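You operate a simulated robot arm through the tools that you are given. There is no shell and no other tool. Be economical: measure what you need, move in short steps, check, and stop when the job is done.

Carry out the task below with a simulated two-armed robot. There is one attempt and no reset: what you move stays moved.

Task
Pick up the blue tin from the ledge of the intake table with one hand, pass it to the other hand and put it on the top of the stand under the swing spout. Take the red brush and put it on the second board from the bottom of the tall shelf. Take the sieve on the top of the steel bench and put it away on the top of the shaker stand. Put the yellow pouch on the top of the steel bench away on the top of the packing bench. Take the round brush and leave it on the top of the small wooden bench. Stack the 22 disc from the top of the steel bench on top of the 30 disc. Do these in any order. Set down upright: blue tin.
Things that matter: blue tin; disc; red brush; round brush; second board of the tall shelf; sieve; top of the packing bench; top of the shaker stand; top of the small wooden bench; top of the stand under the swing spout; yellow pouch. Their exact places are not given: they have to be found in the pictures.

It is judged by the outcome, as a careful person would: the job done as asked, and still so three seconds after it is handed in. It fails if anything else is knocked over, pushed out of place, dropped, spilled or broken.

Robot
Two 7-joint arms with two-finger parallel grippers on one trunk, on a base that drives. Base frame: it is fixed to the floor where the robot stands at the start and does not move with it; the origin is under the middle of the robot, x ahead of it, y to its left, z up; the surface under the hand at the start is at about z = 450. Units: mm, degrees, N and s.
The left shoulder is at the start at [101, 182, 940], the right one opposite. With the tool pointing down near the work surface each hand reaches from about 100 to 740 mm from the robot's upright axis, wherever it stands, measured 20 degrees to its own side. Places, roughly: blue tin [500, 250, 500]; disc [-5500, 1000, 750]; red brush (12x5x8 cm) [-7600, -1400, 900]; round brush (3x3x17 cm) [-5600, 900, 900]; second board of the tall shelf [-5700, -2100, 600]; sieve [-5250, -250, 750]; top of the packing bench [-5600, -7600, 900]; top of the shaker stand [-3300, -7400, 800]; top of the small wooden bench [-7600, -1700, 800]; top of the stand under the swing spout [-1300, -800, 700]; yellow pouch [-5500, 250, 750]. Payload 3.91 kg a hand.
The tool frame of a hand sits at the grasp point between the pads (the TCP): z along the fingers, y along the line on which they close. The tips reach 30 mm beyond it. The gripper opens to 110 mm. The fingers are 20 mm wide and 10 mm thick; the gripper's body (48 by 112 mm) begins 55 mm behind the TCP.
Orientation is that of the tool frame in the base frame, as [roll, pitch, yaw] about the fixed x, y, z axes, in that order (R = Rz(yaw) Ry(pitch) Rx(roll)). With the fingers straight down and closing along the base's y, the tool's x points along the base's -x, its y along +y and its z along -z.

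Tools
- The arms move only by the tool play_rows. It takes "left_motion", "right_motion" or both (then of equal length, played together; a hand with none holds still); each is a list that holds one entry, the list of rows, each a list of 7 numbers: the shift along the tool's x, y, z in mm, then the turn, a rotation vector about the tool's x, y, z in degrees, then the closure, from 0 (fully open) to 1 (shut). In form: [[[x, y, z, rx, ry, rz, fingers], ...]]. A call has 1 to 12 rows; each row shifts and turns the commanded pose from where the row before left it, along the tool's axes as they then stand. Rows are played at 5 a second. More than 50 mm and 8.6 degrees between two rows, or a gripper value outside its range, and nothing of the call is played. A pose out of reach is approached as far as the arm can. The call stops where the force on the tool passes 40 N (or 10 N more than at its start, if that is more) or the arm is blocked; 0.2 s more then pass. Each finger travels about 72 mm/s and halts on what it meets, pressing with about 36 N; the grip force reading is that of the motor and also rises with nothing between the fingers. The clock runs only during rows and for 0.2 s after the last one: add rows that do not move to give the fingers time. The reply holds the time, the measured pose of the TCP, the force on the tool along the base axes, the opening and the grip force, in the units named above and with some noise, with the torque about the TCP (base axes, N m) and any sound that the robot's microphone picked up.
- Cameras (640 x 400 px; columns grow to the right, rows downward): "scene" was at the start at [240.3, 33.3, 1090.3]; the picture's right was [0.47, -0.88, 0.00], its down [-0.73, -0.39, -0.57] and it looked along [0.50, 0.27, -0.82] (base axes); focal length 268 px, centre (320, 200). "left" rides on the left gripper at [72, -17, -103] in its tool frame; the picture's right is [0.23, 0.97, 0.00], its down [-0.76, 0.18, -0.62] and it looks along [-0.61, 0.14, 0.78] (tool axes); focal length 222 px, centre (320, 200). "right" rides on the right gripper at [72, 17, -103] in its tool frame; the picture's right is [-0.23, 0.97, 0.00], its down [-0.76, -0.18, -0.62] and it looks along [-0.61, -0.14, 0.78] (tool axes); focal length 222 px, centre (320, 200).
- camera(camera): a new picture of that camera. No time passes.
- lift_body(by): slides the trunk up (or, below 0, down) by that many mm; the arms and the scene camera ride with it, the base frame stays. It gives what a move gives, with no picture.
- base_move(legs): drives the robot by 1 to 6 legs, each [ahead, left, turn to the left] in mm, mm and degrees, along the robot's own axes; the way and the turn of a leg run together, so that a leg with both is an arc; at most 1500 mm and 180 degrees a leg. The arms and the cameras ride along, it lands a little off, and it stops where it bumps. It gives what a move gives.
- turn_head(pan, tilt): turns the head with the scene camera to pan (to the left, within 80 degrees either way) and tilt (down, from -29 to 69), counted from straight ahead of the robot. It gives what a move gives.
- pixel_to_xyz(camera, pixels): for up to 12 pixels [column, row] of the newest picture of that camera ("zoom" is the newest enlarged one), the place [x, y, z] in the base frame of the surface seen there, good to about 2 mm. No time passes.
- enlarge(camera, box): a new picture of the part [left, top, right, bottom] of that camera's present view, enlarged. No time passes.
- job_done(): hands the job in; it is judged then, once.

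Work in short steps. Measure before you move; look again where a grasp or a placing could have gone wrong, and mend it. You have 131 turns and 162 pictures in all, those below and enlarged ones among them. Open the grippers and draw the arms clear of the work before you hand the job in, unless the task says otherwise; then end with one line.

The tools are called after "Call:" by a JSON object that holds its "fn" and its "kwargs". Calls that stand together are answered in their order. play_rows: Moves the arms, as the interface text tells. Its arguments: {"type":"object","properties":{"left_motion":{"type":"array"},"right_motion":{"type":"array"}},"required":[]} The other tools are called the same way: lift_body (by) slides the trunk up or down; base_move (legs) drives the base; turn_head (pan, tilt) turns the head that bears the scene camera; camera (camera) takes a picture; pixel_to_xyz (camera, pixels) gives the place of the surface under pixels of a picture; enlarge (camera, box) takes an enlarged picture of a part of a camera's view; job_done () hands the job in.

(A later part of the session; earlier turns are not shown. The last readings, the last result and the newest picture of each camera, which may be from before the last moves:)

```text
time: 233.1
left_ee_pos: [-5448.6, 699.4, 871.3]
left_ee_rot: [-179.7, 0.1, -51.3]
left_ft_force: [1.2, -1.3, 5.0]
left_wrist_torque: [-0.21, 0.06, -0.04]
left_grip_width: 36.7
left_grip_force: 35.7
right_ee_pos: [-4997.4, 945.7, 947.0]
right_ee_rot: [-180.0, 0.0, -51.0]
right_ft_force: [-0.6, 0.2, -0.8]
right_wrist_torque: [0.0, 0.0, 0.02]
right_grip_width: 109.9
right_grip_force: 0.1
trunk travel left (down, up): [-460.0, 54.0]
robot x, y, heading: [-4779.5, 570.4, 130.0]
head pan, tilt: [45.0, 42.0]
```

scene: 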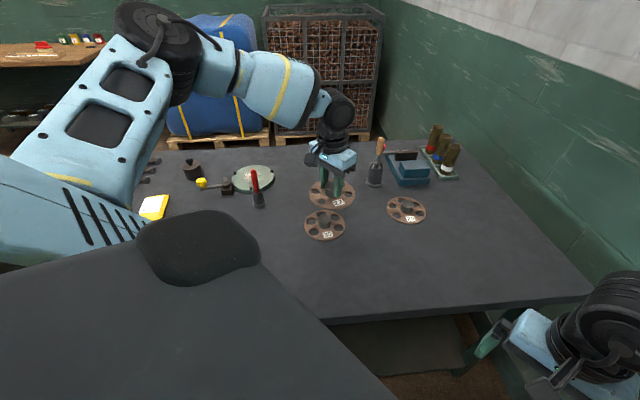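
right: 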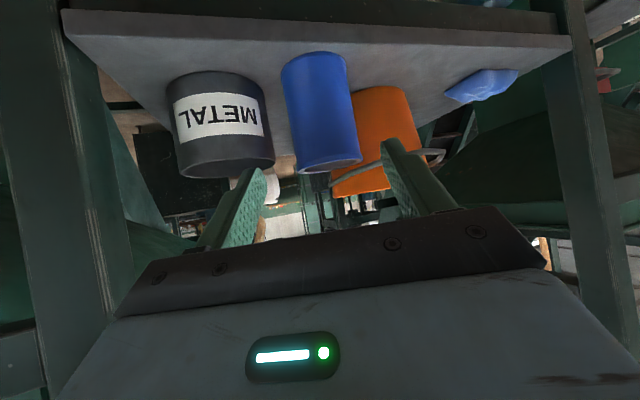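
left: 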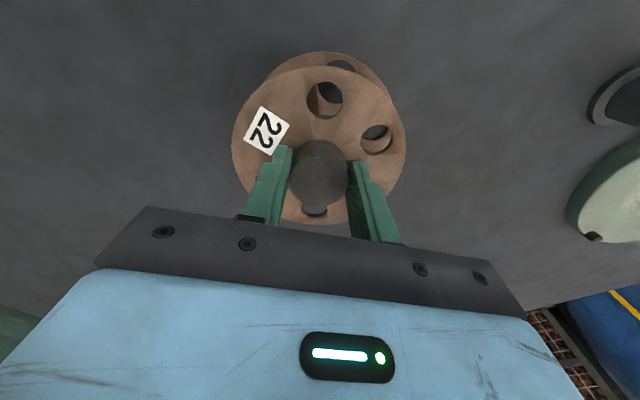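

It rests on the hub (contact at 871). I open and lift straight up.

Call:
{"fn": "play_rows", "kwargs": {"left_motion": [[[0, 0, 0, 0, 0, 0, 0.5], [0, 0, 0, 0, 0, 0, 0.45], [0, 0, 0, 0, 0, 0, 0.45], [0, 0, -20, 0, 0, 0, 0.45], [0, 0, -40, 0, 0, 0, 0.45], [0, 0, -40, 0, 0, 0, 0.45], [0, 0, -40, 0, 0, 0, 0.45], [0, 0, 0, 0, 0, 0, 0.45]]]}}

Call:
{"fn": "enlarge", "kwargs": {"camera": "scene", "box": [274, 130, 454, 245]}}

```text
time: 234.9
left_ee_pos: [-5448.0, 698.2, 1009.7]
left_ee_rot: [-179.7, 0.1, -51.3]
left_ft_force: [-0.2, 0.3, -0.2]
left_wrist_torque: [0.01, 0.0, 0.02]
left_grip_width: 60.4
left_grip_force: 0.0
right_ee_pos: [-4999.2, 945.7, 946.2]
right_ee_rot: [180.0, 0.0, -50.9]
right_ft_force: [0.5, 0.3, 0.3]
right_wrist_torque: [0.03, 0.01, 0.02]
right_grip_width: 110.1
right_grip_force: 0.0
trunk travel left (down, up): [-460.0, 54.0]
robot x, y, heading: [-4778.5, 570.9, 129.7]
head pan, tilt: [45.0, 42.0]
```

```text
3.48 times, centred on (364, 188) of scene
```

zoom: 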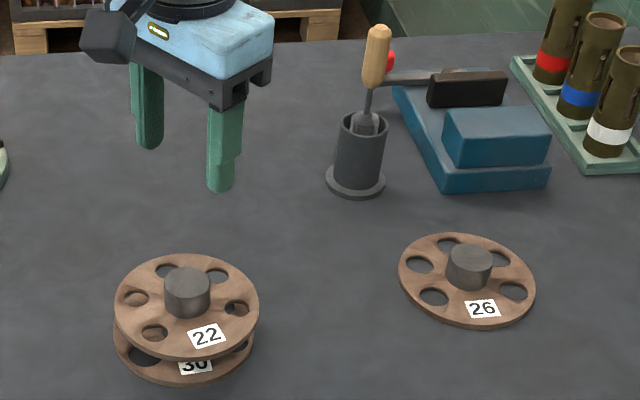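

Disc 22 sits squarely on the 30. Next the round brush in its cup: I measure it and its neighbours.

Call:
{"fn": "enlarge", "kwargs": {"camera": "scene", "box": [350, 125, 430, 185]}}

Call:
{"fn": "pixel_to_xyz", "kwargs": {"camera": "zoom", "pixels": [[245, 110], [245, 150], [240, 190], [225, 255], [190, 245], [270, 250], [215, 330], [225, 385], [285, 125], [330, 170], [215, 225], [420, 240]]}}

```text
6.67 times, centred on (390, 155) of scene
```

zoom: 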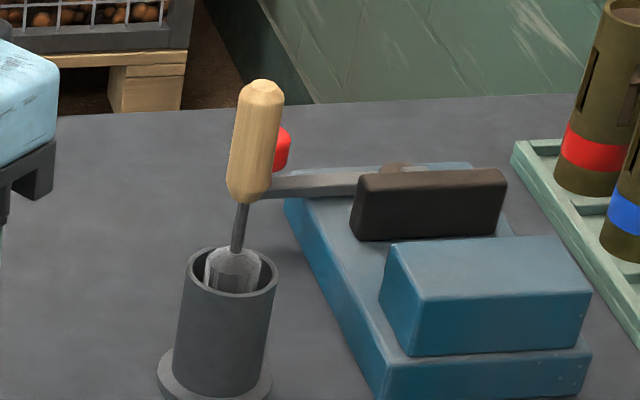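

```text
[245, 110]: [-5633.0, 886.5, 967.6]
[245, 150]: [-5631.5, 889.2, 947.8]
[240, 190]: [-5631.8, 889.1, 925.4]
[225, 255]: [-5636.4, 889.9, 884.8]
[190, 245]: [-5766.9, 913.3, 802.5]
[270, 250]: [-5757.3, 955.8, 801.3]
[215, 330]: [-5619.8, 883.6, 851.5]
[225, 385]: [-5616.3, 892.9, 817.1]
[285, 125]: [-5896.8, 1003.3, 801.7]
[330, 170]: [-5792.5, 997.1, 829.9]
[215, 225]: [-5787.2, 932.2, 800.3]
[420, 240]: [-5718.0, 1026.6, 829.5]
```

I check how close the base can come to the bench by looking down.

Call:
{"fn": "turn_head", "kwargs": {"pan": 45, "tilt": 69}}

Call:
{"fn": "camera", "kwargs": {"camera": "scene"}}

```text
time: 235.8
left_ee_pos: [-5447.5, 698.9, 1009.2]
left_ee_rot: [-179.7, 0.0, -51.4]
left_ft_force: [0.8, -0.2, -0.2]
left_wrist_torque: [-0.01, -0.02, -0.01]
left_grip_width: 60.5
left_grip_force: 0.1
right_ee_pos: [-4998.2, 946.2, 945.4]
right_ee_rot: [-179.9, -0.1, -50.9]
right_ft_force: [0.2, -0.3, 0.7]
right_wrist_torque: [0.03, 0.01, -0.02]
right_grip_width: 110.0
right_grip_force: 0.0
trunk travel left (down, up): [-460.0, 54.0]
robot x, y, heading: [-4779.4, 574.3, 130.2]
head pan, tilt: [45.0, 68.8]
```

```text
81 pictures are left
```

scene: 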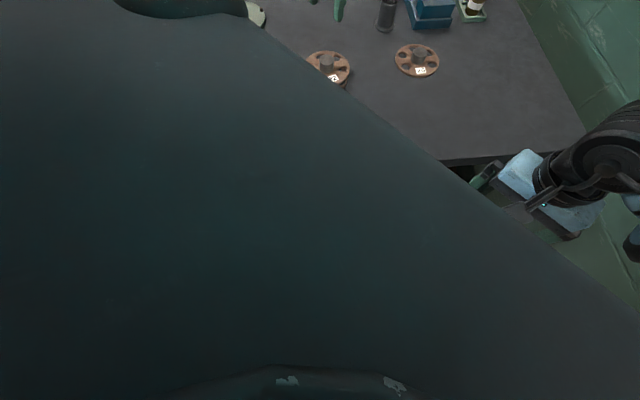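

The base reaches ~260 mm ahead of its centre (from the first pictures), so I can stand at x≈−4870. I'll use the right hand, tilted forward, for the brush (left stays high); turn to heading 180 and approach.

Call:
{"fn": "base_move", "kwargs": {"legs": [[0, 0, 50], [60, -187, 0]]}}

Call:
{"fn": "turn_head", "kwargs": {"pan": -8, "tilt": 35}}

Call:
{"fn": "camera", "kwargs": {"camera": "scene"}}

```text
time: 240.3
left_ee_pos: [-5364.8, 329.4, 1010.7]
left_ee_rot: [-179.6, 0.0, -1.3]
left_ft_force: [0.2, 0.0, 0.1]
left_wrist_torque: [0.01, 0.07, 0.01]
left_grip_width: 60.5
left_grip_force: 0.0
right_ee_pos: [-5265.6, 833.7, 946.8]
right_ee_rot: [-180.0, -0.1, -0.8]
right_ft_force: [-0.2, -0.2, 0.0]
right_wrist_torque: [0.0, 0.01, 0.02]
right_grip_width: 110.0
right_grip_force: 0.0
trunk travel left (down, up): [-460.0, 54.0]
robot x, y, heading: [-4842.7, 759.8, 180.1]
head pan, tilt: [45.0, 68.8]
```

```text
time: 241.5
left_ee_pos: [-5365.5, 329.6, 1009.4]
left_ee_rot: [-179.6, 0.0, -1.3]
left_ft_force: [-0.3, -0.5, -0.1]
left_wrist_torque: [-0.01, 0.02, -0.04]
left_grip_width: 60.3
left_grip_force: 0.0
right_ee_pos: [-5265.3, 833.8, 946.4]
right_ee_rot: [-179.9, 0.0, -0.8]
right_ft_force: [-0.2, 0.1, 0.4]
right_wrist_torque: [-0.01, -0.01, 0.0]
right_grip_width: 110.1
right_grip_force: 0.0
trunk travel left (down, up): [-460.0, 54.0]
robot x, y, heading: [-4839.3, 759.7, 179.8]
head pan, tilt: [-8.0, 35.0]
```

```text
80 pictures are left
```

scene: 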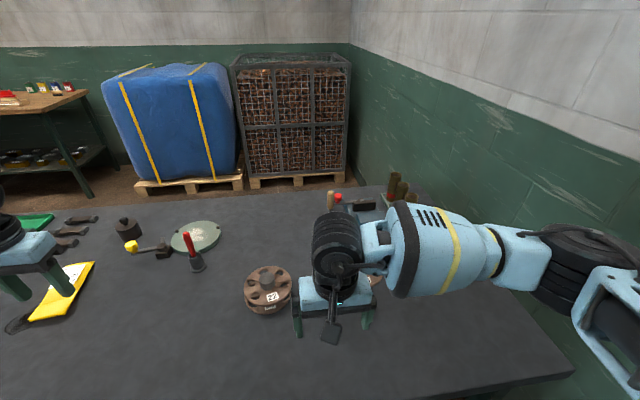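

I extend the right hand forward over the free part of the bench (staying at z≈990, clear of disc 26) and pitch it forward.

Call:
{"fn": "play_rows", "kwargs": {"right_motion": [[[-40, -9, -8, 0, 0, 0, 0.3], [-40, -9, -8, 0, 0, 0, 0.3], [-40, -9, -8, 0, 0, 0, 0.3], [-40, -9, -8, 0, 0, 0, 0.3], [-40, -9, -8, 0, 0, 0, 0.3], [-30, -9, 0, 0, -7.5, 0, 0.3], [0, 0, 0, 0, -7.5, 0, 0.3], [0, 0, 0, 0, -7.5, 0, 0.3], [0, 0, 0, 0, -7.5, 0, 0.3], [0, 0, 0, 0, -7.5, 0, 0.3], [0, 0, 0, 0, -7.5, 0, 0.3], [0, 0, 0, 0, -7.5, 0, 0.3]]]}}

Call:
{"fn": "camera", "kwargs": {"camera": "scene"}}

Call:
{"fn": "camera", "kwargs": {"camera": "right"}}

```text
time: 244.1
left_ee_pos: [-5366.0, 329.6, 1009.3]
left_ee_rot: [-179.7, -0.1, -1.3]
left_ft_force: [-0.8, -0.4, -0.5]
left_wrist_torque: [0.0, 0.02, -0.03]
left_grip_width: 60.5
left_grip_force: 0.0
right_ee_pos: [-5494.0, 892.0, 986.5]
right_ee_rot: [-180.0, 52.6, -0.9]
right_ft_force: [0.1, -0.8, -0.6]
right_wrist_torque: [0.0, 0.03, -0.02]
right_grip_width: 77.1
right_grip_force: 0.0
trunk travel left (down, up): [-460.0, 54.0]
robot x, y, heading: [-4840.4, 756.7, 180.0]
head pan, tilt: [-8.0, 35.0]
```

```text
79 pictures are left
```

scene: 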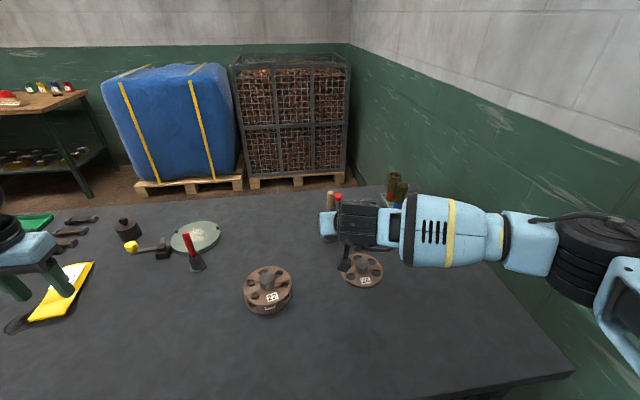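

```text
78 pictures are left
```

right: 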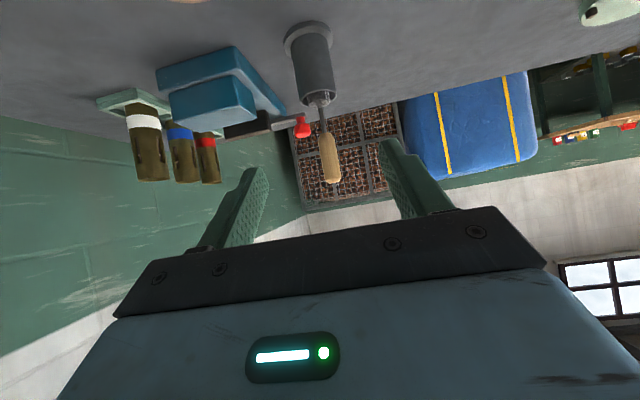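

The hand reaches fine. I measure the handle from the right camera.

Call:
{"fn": "pixel_to_xyz", "kwargs": {"camera": "right", "pixels": [[330, 145], [329, 160], [332, 175], [325, 150], [337, 160], [322, 120], [313, 96], [312, 60]]}}

Call:
{"fn": "play_rows", "kwargs": {"right_motion": [[[0, 0, 0, 0, -7.5, 0, 0.3], [0, 0, 0, 0, -7.5, 0, 0.3], [0, 0, 0, 0, -7.5, 0, 0.3], [0, 0, 0, 0, 0, 0, 0.3]]]}}

```text
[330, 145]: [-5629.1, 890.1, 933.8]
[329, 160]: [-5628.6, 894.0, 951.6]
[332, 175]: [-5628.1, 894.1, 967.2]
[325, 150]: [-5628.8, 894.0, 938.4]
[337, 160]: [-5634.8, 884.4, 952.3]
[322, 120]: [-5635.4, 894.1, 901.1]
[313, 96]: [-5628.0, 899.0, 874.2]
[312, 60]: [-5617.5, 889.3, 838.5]
```

```text
time: 245.1
left_ee_pos: [-5366.4, 331.7, 1009.9]
left_ee_rot: [-179.7, 0.0, -1.5]
left_ft_force: [0.6, -0.1, -0.5]
left_wrist_torque: [-0.02, -0.01, 0.03]
left_grip_width: 60.6
left_grip_force: 0.1
right_ee_pos: [-5498.0, 876.7, 997.8]
right_ee_rot: [-179.3, 74.5, -1.0]
right_ft_force: [-0.4, -0.5, -0.8]
right_wrist_torque: [-0.02, -0.01, 0.02]
right_grip_width: 76.9
right_grip_force: 0.0
right hand out of reach, approached as far as the arm can: row 3
trunk travel left (down, up): [-460.0, 54.0]
robot x, y, heading: [-4839.4, 762.8, 179.8]
head pan, tilt: [-8.0, 35.0]
```

Brush axis ≈ (-5640,891), handle z 920–978. I line up in height and sideways first.

Call:
{"fn": "play_rows", "kwargs": {"right_motion": [[[24, -7, 6.5, 0, 0, 0, 0.4], [24, -7, 6.5, 0, 0, 0, 0.4], [0, 0, 0, 0, 0, 0, 0.4]]]}}

Call:
{"fn": "camera", "kwargs": {"camera": "right"}}

```text
time: 245.9
left_ee_pos: [-5366.2, 330.3, 1008.9]
left_ee_rot: [-179.8, 0.0, -1.3]
left_ft_force: [-0.3, -0.2, -0.4]
left_wrist_torque: [-0.04, -0.02, 0.01]
left_grip_width: 60.5
left_grip_force: 0.2
right_ee_pos: [-5501.0, 855.7, 970.9]
right_ee_rot: [-179.2, 74.5, -0.9]
right_ft_force: [-0.1, -0.2, 0.0]
right_wrist_torque: [0.03, 0.01, 0.02]
right_grip_width: 66.0
right_grip_force: 0.1
right hand out of reach, approached as far as the arm can: row 1, 2
trunk travel left (down, up): [-460.0, 54.0]
robot x, y, heading: [-4839.3, 758.6, 179.8]
head pan, tilt: [-8.0, 35.0]
```

```text
77 pictures are left
```

right: 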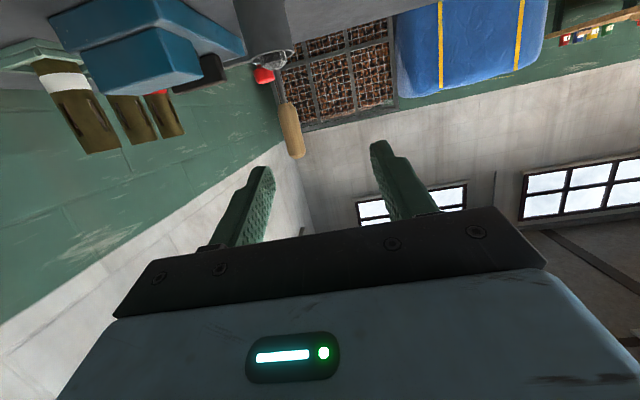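

At this pitch the arm hits its limit; I pitch back ~10° and move forward and right, which relieves it.

Call:
{"fn": "play_rows", "kwargs": {"right_motion": [[[0, 0, 0, 0, 5, 0, 0.4], [0, 0, 0, 0, 5, 0, 0.4], [-5.7, -17.5, 30.5, 0, 0, 0, 0.4], [-5.7, -17.5, 30.5, 0, 0, 0, 0.4], [0, 0, 0, 0, 0, 0, 0.4]]]}}

Call:
{"fn": "camera", "kwargs": {"camera": "right"}}

```text
time: 247.1
left_ee_pos: [-5365.9, 330.0, 1009.9]
left_ee_rot: [-179.7, 0.0, -1.3]
left_ft_force: [0.0, 0.9, -0.2]
left_wrist_torque: [0.01, -0.03, -0.02]
left_grip_width: 60.5
left_grip_force: 0.0
right_ee_pos: [-5560.4, 889.9, 954.8]
right_ee_rot: [-179.9, 65.0, -0.8]
right_ft_force: [-0.2, 0.1, 0.8]
right_wrist_torque: [0.01, -0.02, 0.02]
right_grip_width: 66.2
right_grip_force: 0.0
trunk travel left (down, up): [-460.0, 54.0]
robot x, y, heading: [-4843.1, 758.9, 179.9]
head pan, tilt: [-8.0, 35.0]
```

```text
76 pictures are left
```

right: 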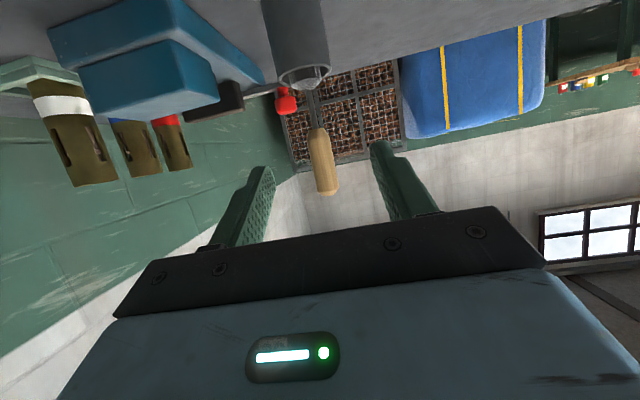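

Brush lies between the fingers' line. I advance 80 mm, close on the handle, and lift 60 mm to check.

Call:
{"fn": "play_rows", "kwargs": {"right_motion": [[[-14, -0.5, 37.7, 0, 0, 0, 0.4], [-14, -0.5, 37.7, 0, 0, 0, 0.4], [0, 0, 0, 0, 0, 0, 0.4], [0, 0, 0, 0, 0, 0, 0.95], [0, 0, 0, 0, 0, 0, 0.95], [0, 0, 0, 0, 0, 0, 0.95], [0, 0, 0, 0, 0, 0, 0.95], [-18, 0, -8.6, 0, 0, 0, 0.95], [-36, 0, -17, 0, 0, 0, 0.95], [0, 0, 0, 0, 0, 0, 0.95]]]}}

Call:
{"fn": "camera", "kwargs": {"camera": "right"}}

```text
time: 249.3
left_ee_pos: [-5366.0, 329.4, 1008.5]
left_ee_rot: [-179.6, 0.0, -1.2]
left_ft_force: [0.4, -0.1, -0.2]
left_wrist_torque: [-0.03, -0.02, 0.01]
left_grip_width: 60.5
left_grip_force: 0.0
right_ee_pos: [-5641.8, 893.2, 1005.3]
right_ee_rot: [-179.8, 64.9, -0.9]
right_ft_force: [-0.4, -0.2, -0.9]
right_wrist_torque: [-0.08, -0.05, 0.01]
right_grip_width: 19.1
right_grip_force: 36.7
trunk travel left (down, up): [-460.0, 54.0]
robot x, y, heading: [-4842.1, 761.6, 179.9]
head pan, tilt: [-8.0, 35.0]
```

```text
75 pictures are left
```

right: 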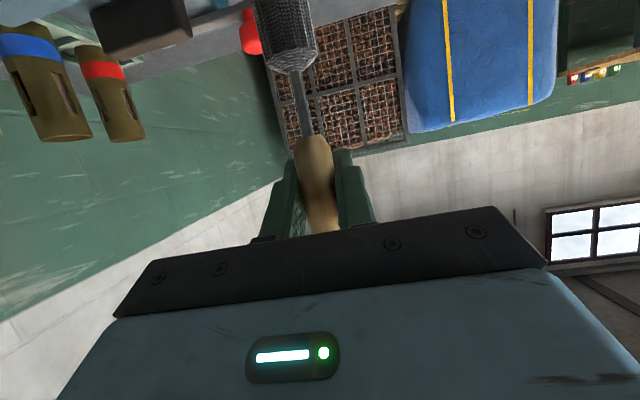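

The brush comes out of its cup. I lift another 80 mm, then back off.

Call:
{"fn": "play_rows", "kwargs": {"right_motion": [[[-36, 0, -17, 0, 0, 0, 0.95], [-36, 0, -17, 0, 0, 0, 0.95], [0, 0, 0, 0, 0, 0, 0.95]]]}}

Call:
{"fn": "camera", "kwargs": {"camera": "scene"}}

```text
time: 250.1
left_ee_pos: [-5365.9, 330.7, 1008.6]
left_ee_rot: [-179.7, 0.0, -1.3]
left_ft_force: [-0.3, -0.6, -0.5]
left_wrist_torque: [0.01, 0.0, 0.0]
left_grip_width: 60.5
left_grip_force: 0.1
right_ee_pos: [-5641.2, 893.0, 1087.2]
right_ee_rot: [-179.9, 64.9, -0.8]
right_ft_force: [0.5, 0.7, -0.1]
right_wrist_torque: [0.09, 0.0, -0.01]
right_grip_width: 19.3
right_grip_force: 35.9
trunk travel left (down, up): [-460.0, 54.0]
robot x, y, heading: [-4837.1, 759.3, 179.9]
head pan, tilt: [-8.0, 35.0]
```

```text
74 pictures are left
```

scene: 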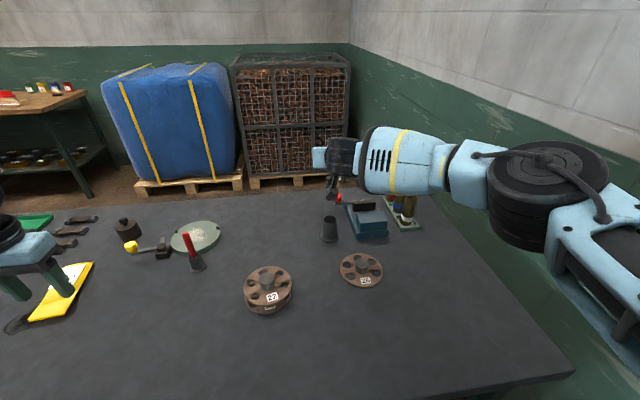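

Brush free, cup standing. I back off and go sideways to y≈−1000, then look toward the shelf and the wooden bench.

Call:
{"fn": "base_move", "kwargs": {"legs": [[-520, 0, 0], [0, 1450, 0], [0, 350, 0]]}}

Call:
{"fn": "turn_head", "kwargs": {"pan": 10, "tilt": 18}}

Call:
{"fn": "camera", "kwargs": {"camera": "scene"}}

```text
time: 268.9
left_ee_pos: [-4848.1, -1470.8, 1010.0]
left_ee_rot: [-179.7, -0.1, -1.5]
left_ft_force: [-0.5, 1.1, 0.2]
left_wrist_torque: [0.02, 0.02, 0.03]
left_grip_width: 60.4
left_grip_force: 0.0
right_ee_pos: [-5123.2, -908.9, 1086.1]
right_ee_rot: [-179.9, 64.8, -1.0]
right_ft_force: [0.5, -0.6, -1.1]
right_wrist_torque: [0.03, 0.02, 0.0]
right_grip_width: 19.0
right_grip_force: 36.3
trunk travel left (down, up): [-460.0, 54.0]
robot x, y, heading: [-4322.3, -1041.5, 179.8]
head pan, tilt: [-8.0, 35.0]
```

```text
time: 269.7
left_ee_pos: [-4848.7, -1471.5, 1008.6]
left_ee_rot: [-179.6, 0.0, -1.4]
left_ft_force: [0.4, -0.2, 0.1]
left_wrist_torque: [0.01, 0.01, 0.0]
left_grip_width: 60.4
left_grip_force: 0.1
right_ee_pos: [-5123.9, -908.6, 1087.0]
right_ee_rot: [-180.0, 64.9, -1.0]
right_ft_force: [0.7, 0.7, -0.3]
right_wrist_torque: [-0.03, -0.03, 0.01]
right_grip_width: 19.1
right_grip_force: 36.3
trunk travel left (down, up): [-460.0, 54.0]
robot x, y, heading: [-4320.3, -1040.6, 179.9]
head pan, tilt: [10.0, 18.0]
```

```text
73 pictures are left
```

scene: 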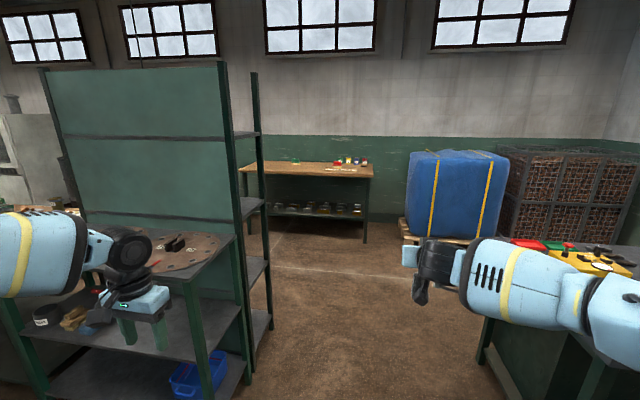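

The shelf opens away from us (toward −x). I measure the passage and the wooden bench.

Call:
{"fn": "pixel_to_xyz", "kwargs": {"camera": "scene", "pixels": [[258, 250], [236, 260], [500, 262], [480, 355], [255, 168], [372, 172], [366, 240], [240, 258], [440, 245], [250, 205], [256, 270], [258, 320]]}}

Call:
{"fn": "enlarge", "kwargs": {"camera": "scene", "box": [210, 60, 390, 260]}}

```text
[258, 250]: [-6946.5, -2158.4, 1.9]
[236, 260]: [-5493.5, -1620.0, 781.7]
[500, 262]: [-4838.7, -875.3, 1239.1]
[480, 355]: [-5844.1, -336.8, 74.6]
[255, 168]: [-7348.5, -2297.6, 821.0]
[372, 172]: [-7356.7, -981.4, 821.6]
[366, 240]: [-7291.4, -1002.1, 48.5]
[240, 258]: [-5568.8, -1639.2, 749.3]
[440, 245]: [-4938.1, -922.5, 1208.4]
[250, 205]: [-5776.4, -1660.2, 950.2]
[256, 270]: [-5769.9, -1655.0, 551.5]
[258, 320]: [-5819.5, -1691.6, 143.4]
```

```text
2.00 times, centred on (300, 160) of scene
```

zoom: 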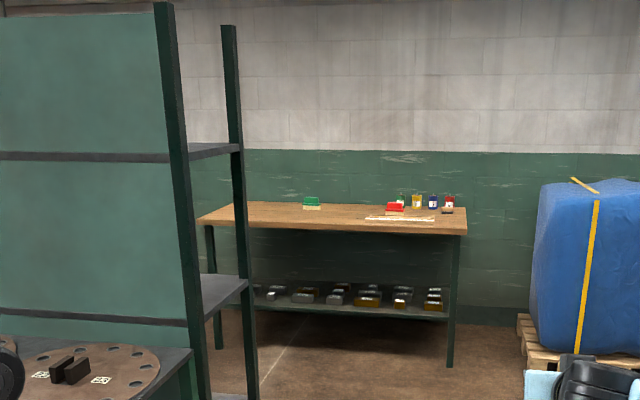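

Passage y −1620…−330. I pull both hands in (brush held), then drive through along y≈−975 to x≈−6350.

Call:
{"fn": "play_rows", "kwargs": {"left_motion": [[[25, -40, 0, 0, 0, 0, 0.45], [25, -40, 0, 0, 0, 0, 0.45], [25, -40, 0, 0, 0, 0, 0.45], [25, -40, 0, 0, 0, 0, 0.45], [25, -40, 0, 0, 0, 0, 0.45]]], "right_motion": [[[17, 0, -36, 0, 0, 0, 0.95], [17, 0, -36, 0, 0, 0, 0.95], [17, 0, -36, 0, 0, 0, 0.95], [17, 0, -36, 0, 0, 0, 0.95], [0, 0, 0, 0, 0, 0, 0.95]]]}}

Call:
{"fn": "base_move", "kwargs": {"legs": [[1000, -66, 0], [1030, 0, 0]]}}

Call:
{"fn": "turn_head", "kwargs": {"pan": 15, "tilt": 25}}

Call:
{"fn": "camera", "kwargs": {"camera": "scene"}}

```text
time: 270.9
left_ee_pos: [-4719.5, -1274.6, 1010.7]
left_ee_rot: [-179.8, 0.0, -1.5]
left_ft_force: [0.6, -1.0, 0.5]
left_wrist_torque: [-0.05, 0.01, 0.0]
left_grip_width: 60.5
left_grip_force: 0.2
right_ee_pos: [-4964.0, -909.3, 1085.3]
right_ee_rot: [180.0, 65.1, -1.1]
right_ft_force: [-0.6, -0.1, -0.9]
right_wrist_torque: [-0.01, -0.03, 0.01]
right_grip_width: 19.1
right_grip_force: 36.5
trunk travel left (down, up): [-460.0, 54.0]
robot x, y, heading: [-4320.7, -1041.0, 179.7]
head pan, tilt: [10.0, 18.0]
```

```text
time: 281.0
left_ee_pos: [-6738.6, -1204.3, 1010.5]
left_ee_rot: [-179.7, -0.1, -1.2]
left_ft_force: [-0.7, -0.4, -0.5]
left_wrist_torque: [-0.02, -0.01, 0.04]
left_grip_width: 60.5
left_grip_force: 0.0
right_ee_pos: [-6984.2, -839.8, 1086.6]
right_ee_rot: [-180.0, 64.9, -0.8]
right_ft_force: [0.2, -0.5, -0.5]
right_wrist_torque: [-0.01, 0.02, 0.02]
right_grip_width: 19.0
right_grip_force: 35.5
trunk travel left (down, up): [-460.0, 54.0]
robot x, y, heading: [-6344.1, -969.9, 180.1]
head pan, tilt: [10.0, 18.0]
```

```text
time: 281.6
left_ee_pos: [-6739.6, -1203.6, 1011.1]
left_ee_rot: [-179.6, -0.1, -1.2]
left_ft_force: [0.4, -1.0, 0.0]
left_wrist_torque: [0.0, 0.01, 0.01]
left_grip_width: 60.4
left_grip_force: 0.1
right_ee_pos: [-6984.2, -840.1, 1084.5]
right_ee_rot: [-180.0, 65.0, -0.7]
right_ft_force: [-0.3, -0.4, -0.4]
right_wrist_torque: [-0.01, 0.01, 0.01]
right_grip_width: 18.8
right_grip_force: 36.3
trunk travel left (down, up): [-460.0, 54.0]
robot x, y, heading: [-6343.4, -971.9, 180.0]
head pan, tilt: [15.0, 25.0]
```

```text
71 pictures are left
```

scene: 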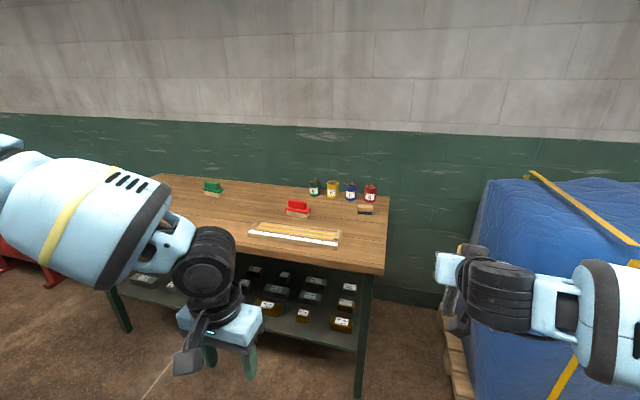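

I measure the bench edge, red brush, rulers and free area.

Call:
{"fn": "enlarge", "kwargs": {"camera": "scene", "box": [180, 160, 400, 280]}}

Call:
{"fn": "pixel_to_xyz", "kwargs": {"camera": "scene", "pixels": [[297, 204], [290, 213], [306, 214], [311, 207], [250, 232], [340, 243], [260, 222], [310, 262], [220, 215], [360, 262], [212, 188], [480, 230]]}}

```text
2.91 times, centred on (290, 220) of scene
```

zoom: 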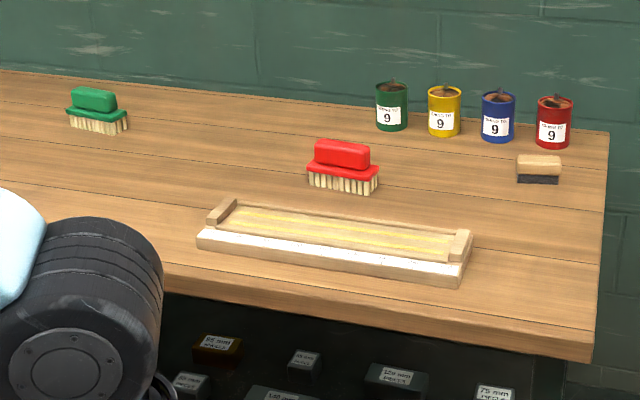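

```text
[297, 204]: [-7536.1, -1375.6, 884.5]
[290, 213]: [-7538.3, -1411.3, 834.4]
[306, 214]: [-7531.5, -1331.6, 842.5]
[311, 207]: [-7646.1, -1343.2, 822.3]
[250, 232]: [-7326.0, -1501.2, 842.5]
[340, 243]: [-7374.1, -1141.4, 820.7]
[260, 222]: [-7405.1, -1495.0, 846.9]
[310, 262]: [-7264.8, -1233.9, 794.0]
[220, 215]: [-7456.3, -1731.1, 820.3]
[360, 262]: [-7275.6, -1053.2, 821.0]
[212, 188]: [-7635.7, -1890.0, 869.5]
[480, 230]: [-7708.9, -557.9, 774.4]
```

Top z=821, edge x≈−7265; free area around (−7450,−1700). I strafe left and approach so the right hand comes over it.

Call:
{"fn": "base_move", "kwargs": {"legs": [[0, 840, 0], [580, 0, 0]]}}

Call:
{"fn": "turn_head", "kwargs": {"pan": -5, "tilt": 40}}

Call:
{"fn": "play_rows", "kwargs": {"right_motion": [[[0, 0, -20, 0, 8, 0, 0.95], [0, 0, -20, 0, 8, 0, 0.95], [0, 0, -20, 0, 8, 0, 0.95], [0, 0, 0, 0, 8, 0, 0.95], [0, 0, 0, 0, 8, 0, 0.95], [0, 0, 0, 0, 8, 0, 0.95], [0, 0, 0, 0, 8, 0, 0.95], [0, 0, 0, 0, 8, 0, 0.95], [0, 0, 0, 0, 8, 0, 0.95], [0, 0, 0, 0, 8, 0, 0.95], [0, 0, 0, 0, 0, 0, 0.95]]]}}

Call:
{"fn": "camera", "kwargs": {"camera": "scene"}}

```text
time: 292.2
left_ee_pos: [-7326.5, -2028.6, 1010.3]
left_ee_rot: [-179.7, 0.0, -1.5]
left_ft_force: [0.2, 0.7, -0.3]
left_wrist_torque: [0.02, -0.01, 0.04]
left_grip_width: 60.5
left_grip_force: 0.1
right_ee_pos: [-7570.3, -1663.0, 1086.3]
right_ee_rot: [-179.9, 64.9, -1.0]
right_ft_force: [0.6, -0.3, -0.1]
right_wrist_torque: [0.01, 0.01, 0.01]
right_grip_width: 19.0
right_grip_force: 36.4
trunk travel left (down, up): [-460.0, 54.0]
robot x, y, heading: [-6928.3, -1799.8, 179.7]
head pan, tilt: [15.0, 25.0]
```

```text
time: 293.1
left_ee_pos: [-7326.2, -2028.8, 1011.2]
left_ee_rot: [-179.7, -0.1, -1.5]
left_ft_force: [0.1, 0.4, 0.0]
left_wrist_torque: [-0.02, 0.0, 0.01]
left_grip_width: 60.5
left_grip_force: 0.0
right_ee_pos: [-7569.8, -1663.2, 1086.1]
right_ee_rot: [-180.0, 64.9, -1.0]
right_ft_force: [-0.3, -0.6, 0.0]
right_wrist_torque: [0.03, 0.02, -0.01]
right_grip_width: 19.1
right_grip_force: 35.6
trunk travel left (down, up): [-460.0, 54.0]
robot x, y, heading: [-6927.6, -1794.6, 179.5]
head pan, tilt: [-5.0, 40.0]
```

```text
time: 295.5
left_ee_pos: [-7327.6, -2027.8, 1010.5]
left_ee_rot: [-179.7, -0.1, -1.5]
left_ft_force: [0.2, -0.1, -0.8]
left_wrist_torque: [0.0, -0.01, 0.01]
left_grip_width: 60.5
left_grip_force: 0.1
right_ee_pos: [-7520.5, -1664.2, 1118.2]
right_ee_rot: [180.0, -15.1, -1.0]
right_ft_force: [-0.2, 0.0, -0.7]
right_wrist_torque: [0.03, 0.01, 0.0]
right_grip_width: 18.8
right_grip_force: 36.0
trunk travel left (down, up): [-460.0, 54.0]
robot x, y, heading: [-6928.6, -1795.3, 180.0]
head pan, tilt: [-5.0, 40.0]
```

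```text
69 pictures are left
```

scene: 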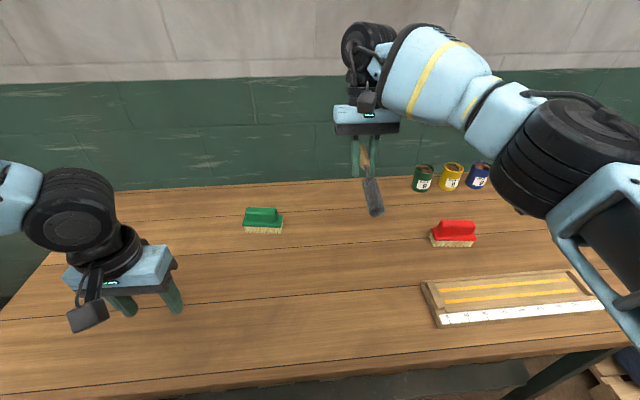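

The brush is nearly level, bristle end toward the robot. I pitch 5° more and lower most of the way.

Call:
{"fn": "play_rows", "kwargs": {"right_motion": [[[0, 0, 0, 0, 5, 0, 0.95], [-14.4, 0, 39.6, 0, 0, 0, 0.95], [-14.4, 0, 39.6, 0, 0, 0, 0.95], [-14.4, 0, 39.6, 0, 0, 0, 0.95], [-14.4, 0, 39.6, 0, 0, 0, 0.95], [-14.4, 0, 39.6, 0, 0, 0, 0.95], [-10, 0, 28, 0, 0, 0, 0.95], [0, 0, 0, 0, 0, 0, 0.95]]]}}

Call:
{"fn": "enlarge", "kwargs": {"camera": "scene", "box": [280, 160, 460, 300]}}

```text
time: 297.3
left_ee_pos: [-7327.1, -2028.4, 1011.5]
left_ee_rot: [-179.7, 0.0, -1.5]
left_ft_force: [0.6, -0.3, -0.7]
left_wrist_torque: [-0.03, 0.02, 0.04]
left_grip_width: 60.6
left_grip_force: 0.1
right_ee_pos: [-7519.5, -1662.3, 877.5]
right_ee_rot: [-179.9, -20.0, -1.1]
right_ft_force: [1.3, 0.2, -0.6]
right_wrist_torque: [0.02, 0.06, 0.0]
right_grip_width: 19.0
right_grip_force: 35.8
trunk travel left (down, up): [-460.0, 54.0]
robot x, y, heading: [-6931.2, -1799.6, 179.4]
head pan, tilt: [-5.0, 40.0]
```

```text
2.86 times, centred on (370, 230) of scene
```

zoom: 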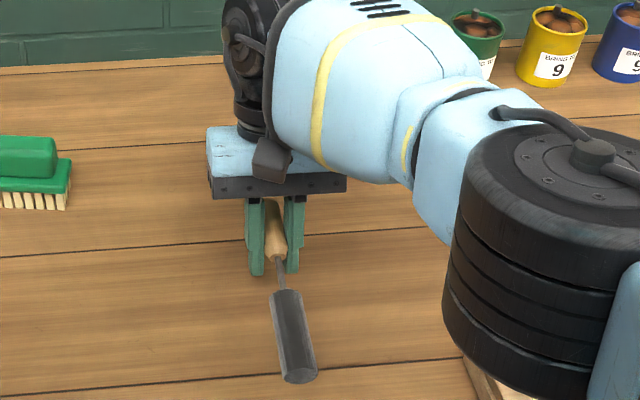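

I lower in small steps to contact.

Call:
{"fn": "play_rows", "kwargs": {"right_motion": [[[-3.4, 0, 9.4, 0, 0, 0, 0.95], [-2.7, 0, 7.5, 0, 0, 0, 0.95], [-1, 0, 2.8, 0, 0, 0, 0.95], [0, 0, 0, 0, 0, 0, 0.95]]]}}

Call:
{"fn": "play_rows", "kwargs": {"right_motion": [[[-1, 0, 2.8, 0, 0, 0, 0.95], [-1, 0, 2.8, 0, 0, 0, 0.95], [0, 0, 0, 0, 0, 0, 0.95]]]}}

```text
time: 298.3
left_ee_pos: [-7328.0, -2027.7, 1010.4]
left_ee_rot: [-179.6, 0.0, -1.6]
left_ft_force: [-0.3, 0.0, -0.2]
left_wrist_torque: [-0.02, 0.01, -0.03]
left_grip_width: 60.7
left_grip_force: 0.0
right_ee_pos: [-7512.7, -1662.6, 860.0]
right_ee_rot: [-180.0, -20.0, -1.0]
right_ft_force: [0.0, -0.6, -0.4]
right_wrist_torque: [0.01, -0.01, 0.01]
right_grip_width: 18.7
right_grip_force: 36.4
right hand out of reach, approached as far as the arm can: row 1, 3
trunk travel left (down, up): [-460.0, 54.0]
robot x, y, heading: [-6931.3, -1797.2, 179.6]
head pan, tilt: [-5.0, 40.0]
```

```text
time: 299.1
left_ee_pos: [-7326.4, -2028.6, 1010.8]
left_ee_rot: [-179.6, 0.1, -1.5]
left_ft_force: [-0.3, 0.2, 0.0]
left_wrist_torque: [-0.01, -0.01, -0.01]
left_grip_width: 60.5
left_grip_force: 0.0
right_ee_pos: [-7514.1, -1661.9, 854.2]
right_ee_rot: [180.0, -20.1, -1.1]
right_ft_force: [0.6, 0.1, -1.5]
right_wrist_torque: [-0.01, 0.01, -0.01]
right_grip_width: 19.0
right_grip_force: 35.9
trunk travel left (down, up): [-460.0, 54.0]
robot x, y, heading: [-6927.7, -1798.8, 179.6]
head pan, tilt: [-5.0, 40.0]
```

Fingers are almost at the table; I look at the remaining gap under the brush.

Call:
{"fn": "enlarge", "kwargs": {"camera": "scene", "box": [330, 200, 410, 260]}}

Call:
{"fn": "camera", "kwargs": {"camera": "right"}}

```text
6.67 times, centred on (370, 230) of scene
```

zoom: 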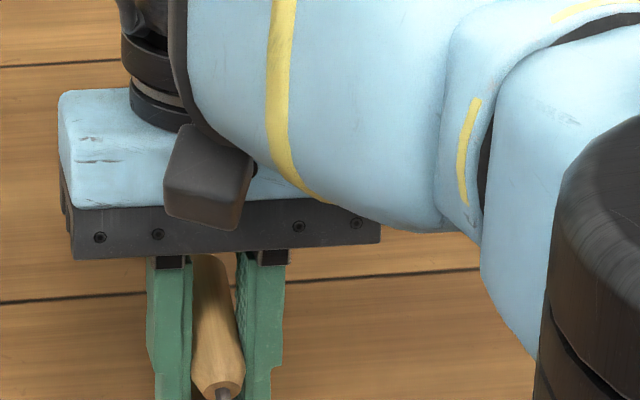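

```text
66 pictures are left
```

right: 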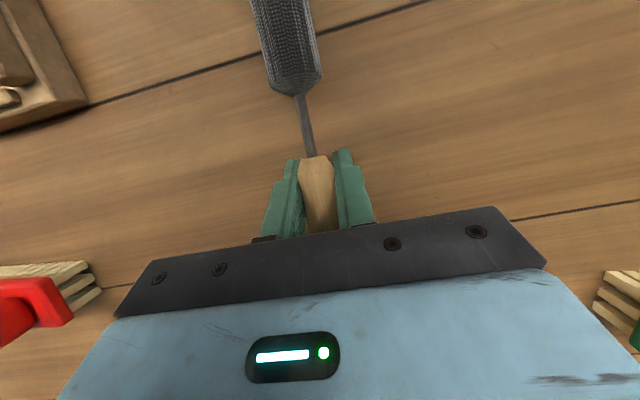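

I measure the bristle's and handle's heights above the table.

Call:
{"fn": "pixel_to_xyz", "kwargs": {"camera": "right", "pixels": [[285, 15], [290, 70], [318, 170], [320, 200], [200, 60], [303, 120]]}}

```text
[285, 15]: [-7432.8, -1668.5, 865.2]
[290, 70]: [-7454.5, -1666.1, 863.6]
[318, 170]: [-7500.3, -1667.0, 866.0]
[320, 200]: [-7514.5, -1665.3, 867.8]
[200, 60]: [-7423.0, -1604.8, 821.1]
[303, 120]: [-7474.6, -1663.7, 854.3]
```

The brush hangs ~14 mm up, level. I dip the bristle end 7° so it touches, then open gently.

Call:
{"fn": "play_rows", "kwargs": {"right_motion": [[[0, 0, 0, 0, -4, 0, 0.95], [0, 0, 0, 0, -3, 0, 0.95], [0, 0, 0, 0, 0, 0, 0.95]]]}}

Call:
{"fn": "play_rows", "kwargs": {"right_motion": [[[0, 0, 0, 0, 0, 0, 0.75], [0, 0, 0, 0, 0, 0, 0.7], [0, 0, 0, 0, 0, 0, 0.65], [0, 0, 0, 0, 0, 0, 0.65], [0, 0, 0, 0, 0, 0, 0.65]]]}}

Call:
{"fn": "camera", "kwargs": {"camera": "right"}}

```text
time: 299.9
left_ee_pos: [-7323.2, -2029.6, 1012.4]
left_ee_rot: [-179.7, 0.1, -1.5]
left_ft_force: [-0.3, -0.1, 0.4]
left_wrist_torque: [0.02, 0.01, -0.03]
left_grip_width: 60.6
left_grip_force: 0.0
right_ee_pos: [-7535.8, -1651.4, 851.7]
right_ee_rot: [180.0, -12.8, -1.0]
right_ft_force: [10.3, -5.3, 27.0]
right_wrist_torque: [-0.15, -1.3, -0.31]
right_grip_width: 19.1
right_grip_force: 36.0
right hand out of reach, approached as far as the arm can: row 1, 2
trunk travel left (down, up): [-460.0, 54.0]
robot x, y, heading: [-6928.7, -1799.8, 179.7]
head pan, tilt: [-5.0, 40.0]
```

```text
time: 301.1
left_ee_pos: [-7324.7, -2028.5, 1010.3]
left_ee_rot: [-179.6, 0.1, -1.6]
left_ft_force: [-2.0, -0.2, -0.8]
left_wrist_torque: [0.06, -0.01, -0.01]
left_grip_width: 60.3
left_grip_force: 0.1
right_ee_pos: [-7535.9, -1645.8, 852.1]
right_ee_rot: [-179.6, -13.0, -1.4]
right_ft_force: [10.9, 6.1, 19.8]
right_wrist_torque: [-0.22, -0.27, 0.19]
right_grip_width: 35.3
right_grip_force: 0.0
trunk travel left (down, up): [-460.0, 54.0]
robot x, y, heading: [-6927.9, -1798.9, 179.5]
head pan, tilt: [-5.0, 40.0]
stopped in row 5 (right hand): the force on the tool passed its limit at 40 N (the readings are from after the stop); the commanded pose is now the measured one
```

```text
65 pictures are left
```

right: 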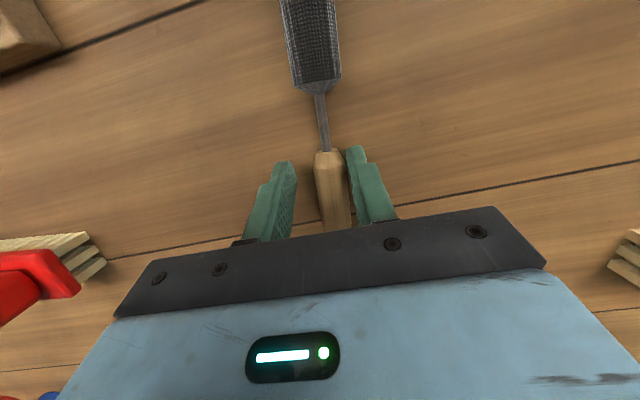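

Released onto the table; I lift the hand straight up, first slowly.

Call:
{"fn": "play_rows", "kwargs": {"right_motion": [[[1, 0, -5, 0, 0, 0, 0.6], [2.2, 2, -10, 0, 0, 0, 0.6], [4.5, 0, -20, 0, 0, 0, 0.6], [9, 0, -39, 0, 0, 0, 0.5], [9, 0, -39, 0, 0, 0, 0.4], [9, 0, -39, 0, 0, 0, 0.2], [0, 0, 0, 0, 0, 0, 0]]]}}

Call:
{"fn": "camera", "kwargs": {"camera": "scene"}}

```text
time: 302.7
left_ee_pos: [-7328.3, -2027.7, 1010.1]
left_ee_rot: [-179.7, 0.0, -1.5]
left_ft_force: [-0.1, 0.3, -0.1]
left_wrist_torque: [-0.02, -0.01, -0.01]
left_grip_width: 60.6
left_grip_force: 0.1
right_ee_pos: [-7561.7, -1632.2, 1000.3]
right_ee_rot: [-179.6, -13.0, -1.4]
right_ft_force: [0.2, 0.4, -0.9]
right_wrist_torque: [-0.01, 0.0, 0.0]
right_grip_width: 110.0
right_grip_force: 0.1
right hand out of reach, approached as far as the arm can: row 3, 4, 5
trunk travel left (down, up): [-460.0, 54.0]
robot x, y, heading: [-6931.5, -1797.0, 179.7]
head pan, tilt: [-5.0, 40.0]
```

```text
64 pictures are left
```

scene: 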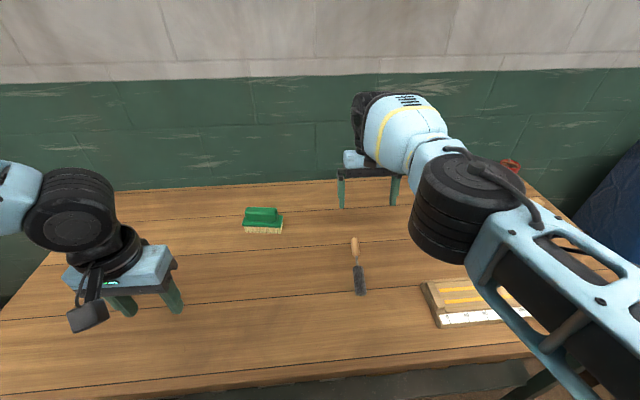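

The round brush lies on the bench. Next the red brush: I straighten the right hand, move right ~300 mm and measure it.

Call:
{"fn": "play_rows", "kwargs": {"right_motion": [[[25, 10, 0, 0, -6.5, 0, 0], [25, 10, 0, 0, -6.5, 0, 0], [25, 10, 0, 0, 0, 0, 0]]]}}

Call:
{"fn": "base_move", "kwargs": {"legs": [[-60, -310, 0]]}}

Call:
{"fn": "turn_head", "kwargs": {"pan": 8, "tilt": 38}}

Call:
{"fn": "camera", "kwargs": {"camera": "scene"}}

```text
time: 303.5
left_ee_pos: [-7327.2, -2029.1, 1010.7]
left_ee_rot: [-179.6, 0.0, -1.5]
left_ft_force: [-0.5, -0.9, 0.1]
left_wrist_torque: [-0.02, -0.01, -0.02]
left_grip_width: 60.6
left_grip_force: 0.0
right_ee_pos: [-7582.7, -1636.1, 1018.0]
right_ee_rot: [-179.7, -6.6, -1.2]
right_ft_force: [-0.3, 0.1, -0.2]
right_wrist_torque: [0.03, 0.01, 0.01]
right_grip_width: 109.9
right_grip_force: 0.0
right hand out of reach, approached as far as the arm can: row 1, 2, 3
trunk travel left (down, up): [-460.0, 54.0]
robot x, y, heading: [-6930.4, -1797.8, 179.7]
head pan, tilt: [-5.0, 40.0]
```

```text
time: 306.8
left_ee_pos: [-7265.5, -1719.8, 1011.8]
left_ee_rot: [-179.7, 0.0, -1.5]
left_ft_force: [0.2, -0.1, -0.4]
left_wrist_torque: [0.0, 0.02, 0.01]
left_grip_width: 60.4
left_grip_force: 0.0
right_ee_pos: [-7521.4, -1327.1, 1016.9]
right_ee_rot: [-179.7, -6.8, -1.1]
right_ft_force: [-0.1, 0.3, -0.3]
right_wrist_torque: [-0.04, 0.0, -0.01]
right_grip_width: 110.3
right_grip_force: 0.2
trunk travel left (down, up): [-460.0, 54.0]
robot x, y, heading: [-6868.4, -1490.8, 179.8]
head pan, tilt: [-5.0, 40.0]
```

```text
time: 307.6
left_ee_pos: [-7266.4, -1720.9, 1011.7]
left_ee_rot: [-179.7, 0.0, -1.4]
left_ft_force: [-0.8, -0.5, 0.3]
left_wrist_torque: [0.03, 0.01, -0.02]
left_grip_width: 60.6
left_grip_force: 0.0
right_ee_pos: [-7520.5, -1327.4, 1017.3]
right_ee_rot: [-179.7, -6.7, -1.1]
right_ft_force: [-0.6, 0.0, 0.2]
right_wrist_torque: [0.0, -0.02, 0.0]
right_grip_width: 109.9
right_grip_force: 0.0
trunk travel left (down, up): [-460.0, 54.0]
robot x, y, heading: [-6871.4, -1485.6, 179.6]
head pan, tilt: [8.0, 38.0]
```

```text
63 pictures are left
```

scene: 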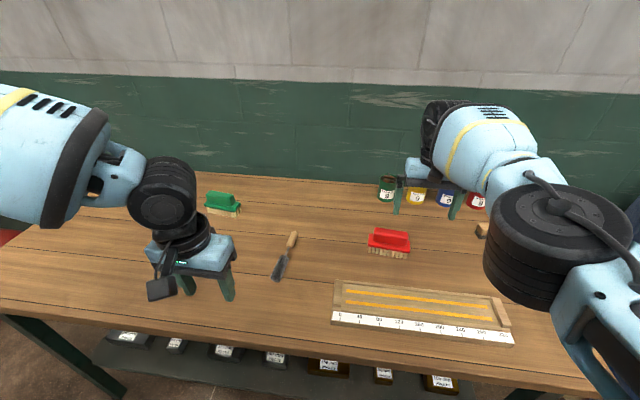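

I measure the red brush's handle in close-up.

Call:
{"fn": "enlarge", "kwargs": {"camera": "scene", "box": [350, 215, 430, 270]}}

Call:
{"fn": "pixel_to_xyz", "kwargs": {"camera": "zoom", "pixels": [[160, 140], [480, 170], [320, 115], [320, 150], [320, 200], [150, 205], [500, 250], [320, 230], [320, 270], [165, 170], [470, 205]]}}

```text
7.27 times, centred on (390, 242) of scene
```

zoom: 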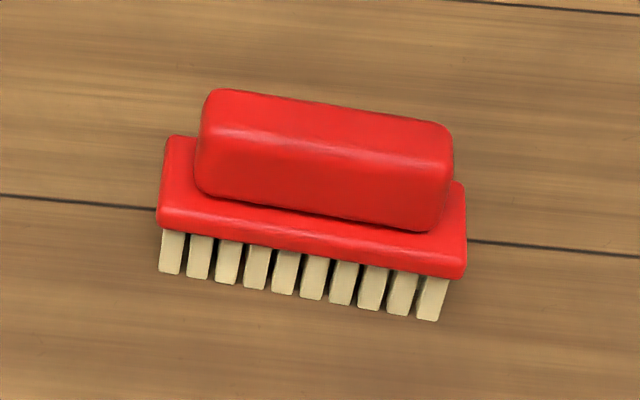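

```text
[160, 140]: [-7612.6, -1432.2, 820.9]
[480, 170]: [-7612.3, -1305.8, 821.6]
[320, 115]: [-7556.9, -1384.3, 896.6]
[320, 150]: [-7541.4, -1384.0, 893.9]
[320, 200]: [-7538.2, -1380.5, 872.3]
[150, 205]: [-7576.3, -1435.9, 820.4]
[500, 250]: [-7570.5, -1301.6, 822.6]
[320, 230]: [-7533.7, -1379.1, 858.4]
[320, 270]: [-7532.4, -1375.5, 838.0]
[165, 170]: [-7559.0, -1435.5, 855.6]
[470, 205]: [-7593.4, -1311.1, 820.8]
```

Handle is ~96 mm long (along y), under the 110 mm opening. I measure its ends precisely.

Call:
{"fn": "enlarge", "kwargs": {"camera": "scene", "box": [350, 215, 430, 270]}}

Call:
{"fn": "pixel_to_xyz", "kwargs": {"camera": "zoom", "pixels": [[202, 150], [212, 100], [206, 170], [450, 150], [444, 190], [440, 130], [225, 95], [430, 125], [165, 200], [460, 260], [172, 150], [455, 190]]}}

```text
7.27 times, centred on (390, 242) of scene
```

zoom: 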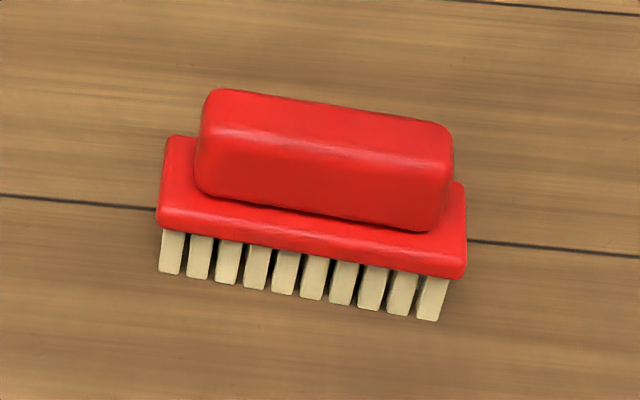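

```text
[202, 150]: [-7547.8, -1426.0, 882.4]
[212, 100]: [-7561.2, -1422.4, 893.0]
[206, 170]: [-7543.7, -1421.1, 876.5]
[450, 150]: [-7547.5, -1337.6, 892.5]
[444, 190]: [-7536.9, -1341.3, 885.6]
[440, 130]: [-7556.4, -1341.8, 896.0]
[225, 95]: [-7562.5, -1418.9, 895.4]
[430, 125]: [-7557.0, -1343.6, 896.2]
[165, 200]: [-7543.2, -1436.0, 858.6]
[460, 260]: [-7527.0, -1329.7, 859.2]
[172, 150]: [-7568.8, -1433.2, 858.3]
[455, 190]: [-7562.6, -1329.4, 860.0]
```

Handle centre ≈ (−7550,−1382), length ~89 mm, yaw ≈ −6°. I pitch the right hand forward ~52° first.

Call:
{"fn": "play_rows", "kwargs": {"right_motion": [[[0, 0, 0, 0, -8, 0, 0], [0, 5, -15, 0, -8, 0, 0], [0, 10, -15, 0, -8, 0, 0], [0, 10, -15, 0, -8, 0, 0], [0, 10, -15, 0, -8, 0, 0], [0, 10, -15, 0, -8, 0, 0], [0, 10, -15, 0, -8, 0, 0], [0, 0, 0, 0, 0, 0, 0]]]}}

Call:
{"fn": "camera", "kwargs": {"camera": "right"}}

```text
time: 309.4
left_ee_pos: [-7266.1, -1720.2, 1010.8]
left_ee_rot: [-179.7, 0.0, -1.6]
left_ft_force: [-0.4, 0.0, -0.3]
left_wrist_torque: [-0.03, 0.03, 0.02]
left_grip_width: 60.7
left_grip_force: 0.0
right_ee_pos: [-7532.2, -1390.8, 1100.2]
right_ee_rot: [-179.7, 49.3, -0.8]
right_ft_force: [0.5, 0.8, -0.2]
right_wrist_torque: [-0.03, -0.02, 0.01]
right_grip_width: 109.9
right_grip_force: 0.0
right hand out of reach, approached as far as the arm can: row 1, 2, 3
trunk travel left (down, up): [-460.0, 54.0]
robot x, y, heading: [-6869.8, -1488.8, 179.8]
head pan, tilt: [8.0, 38.0]
```

```text
60 pictures are left
```

right: 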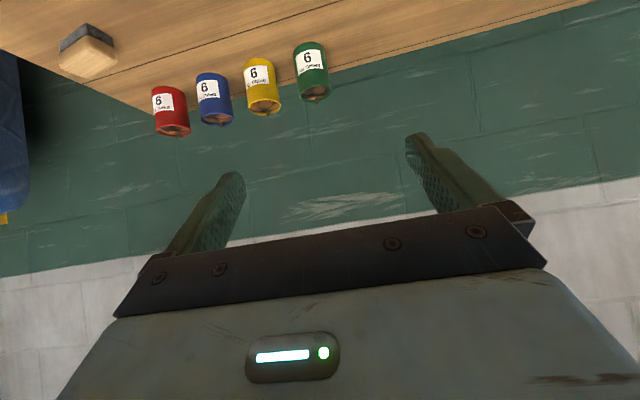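

I move down to 100 mm short of the handle along the tool axis and add the −6° yaw.

Call:
{"fn": "play_rows", "kwargs": {"right_motion": [[[37, -2.2, 12.6, 0, 0, 0, 0], [37, -2.2, 12.6, 0, 0, 0, 0], [37, -2.2, 12.6, 0, 0, 0, 0], [37, -2.4, 12.8, 0, 0, 0, 0], [0, 0, 0, 4.2, 0, 3.5, 0], [0, 0, 0, 0, 0, 0, 0]]]}}

Call:
{"fn": "camera", "kwargs": {"camera": "right"}}

```text
time: 310.8
left_ee_pos: [-7266.6, -1720.0, 1011.7]
left_ee_rot: [-179.8, 0.0, -1.5]
left_ft_force: [-1.1, 1.0, -0.6]
left_wrist_torque: [0.02, -0.01, 0.01]
left_grip_width: 60.5
left_grip_force: 0.0
right_ee_pos: [-7474.3, -1382.0, 954.0]
right_ee_rot: [-179.5, 49.3, -6.2]
right_ft_force: [-0.8, -0.5, -0.2]
right_wrist_torque: [-0.02, -0.02, 0.03]
right_grip_width: 109.9
right_grip_force: 0.1
trunk travel left (down, up): [-460.0, 54.0]
robot x, y, heading: [-6868.5, -1485.8, 179.8]
head pan, tilt: [8.0, 38.0]
```

```text
59 pictures are left
```

right: 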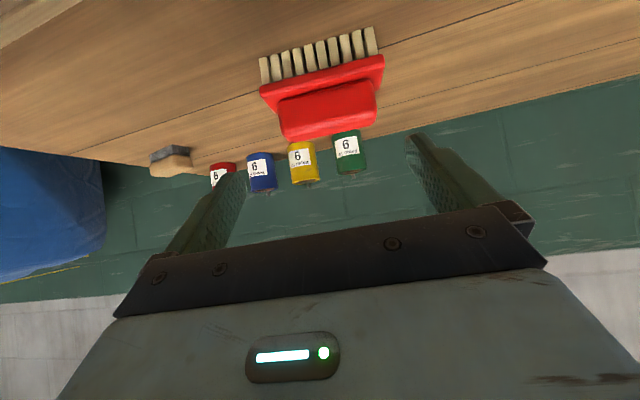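

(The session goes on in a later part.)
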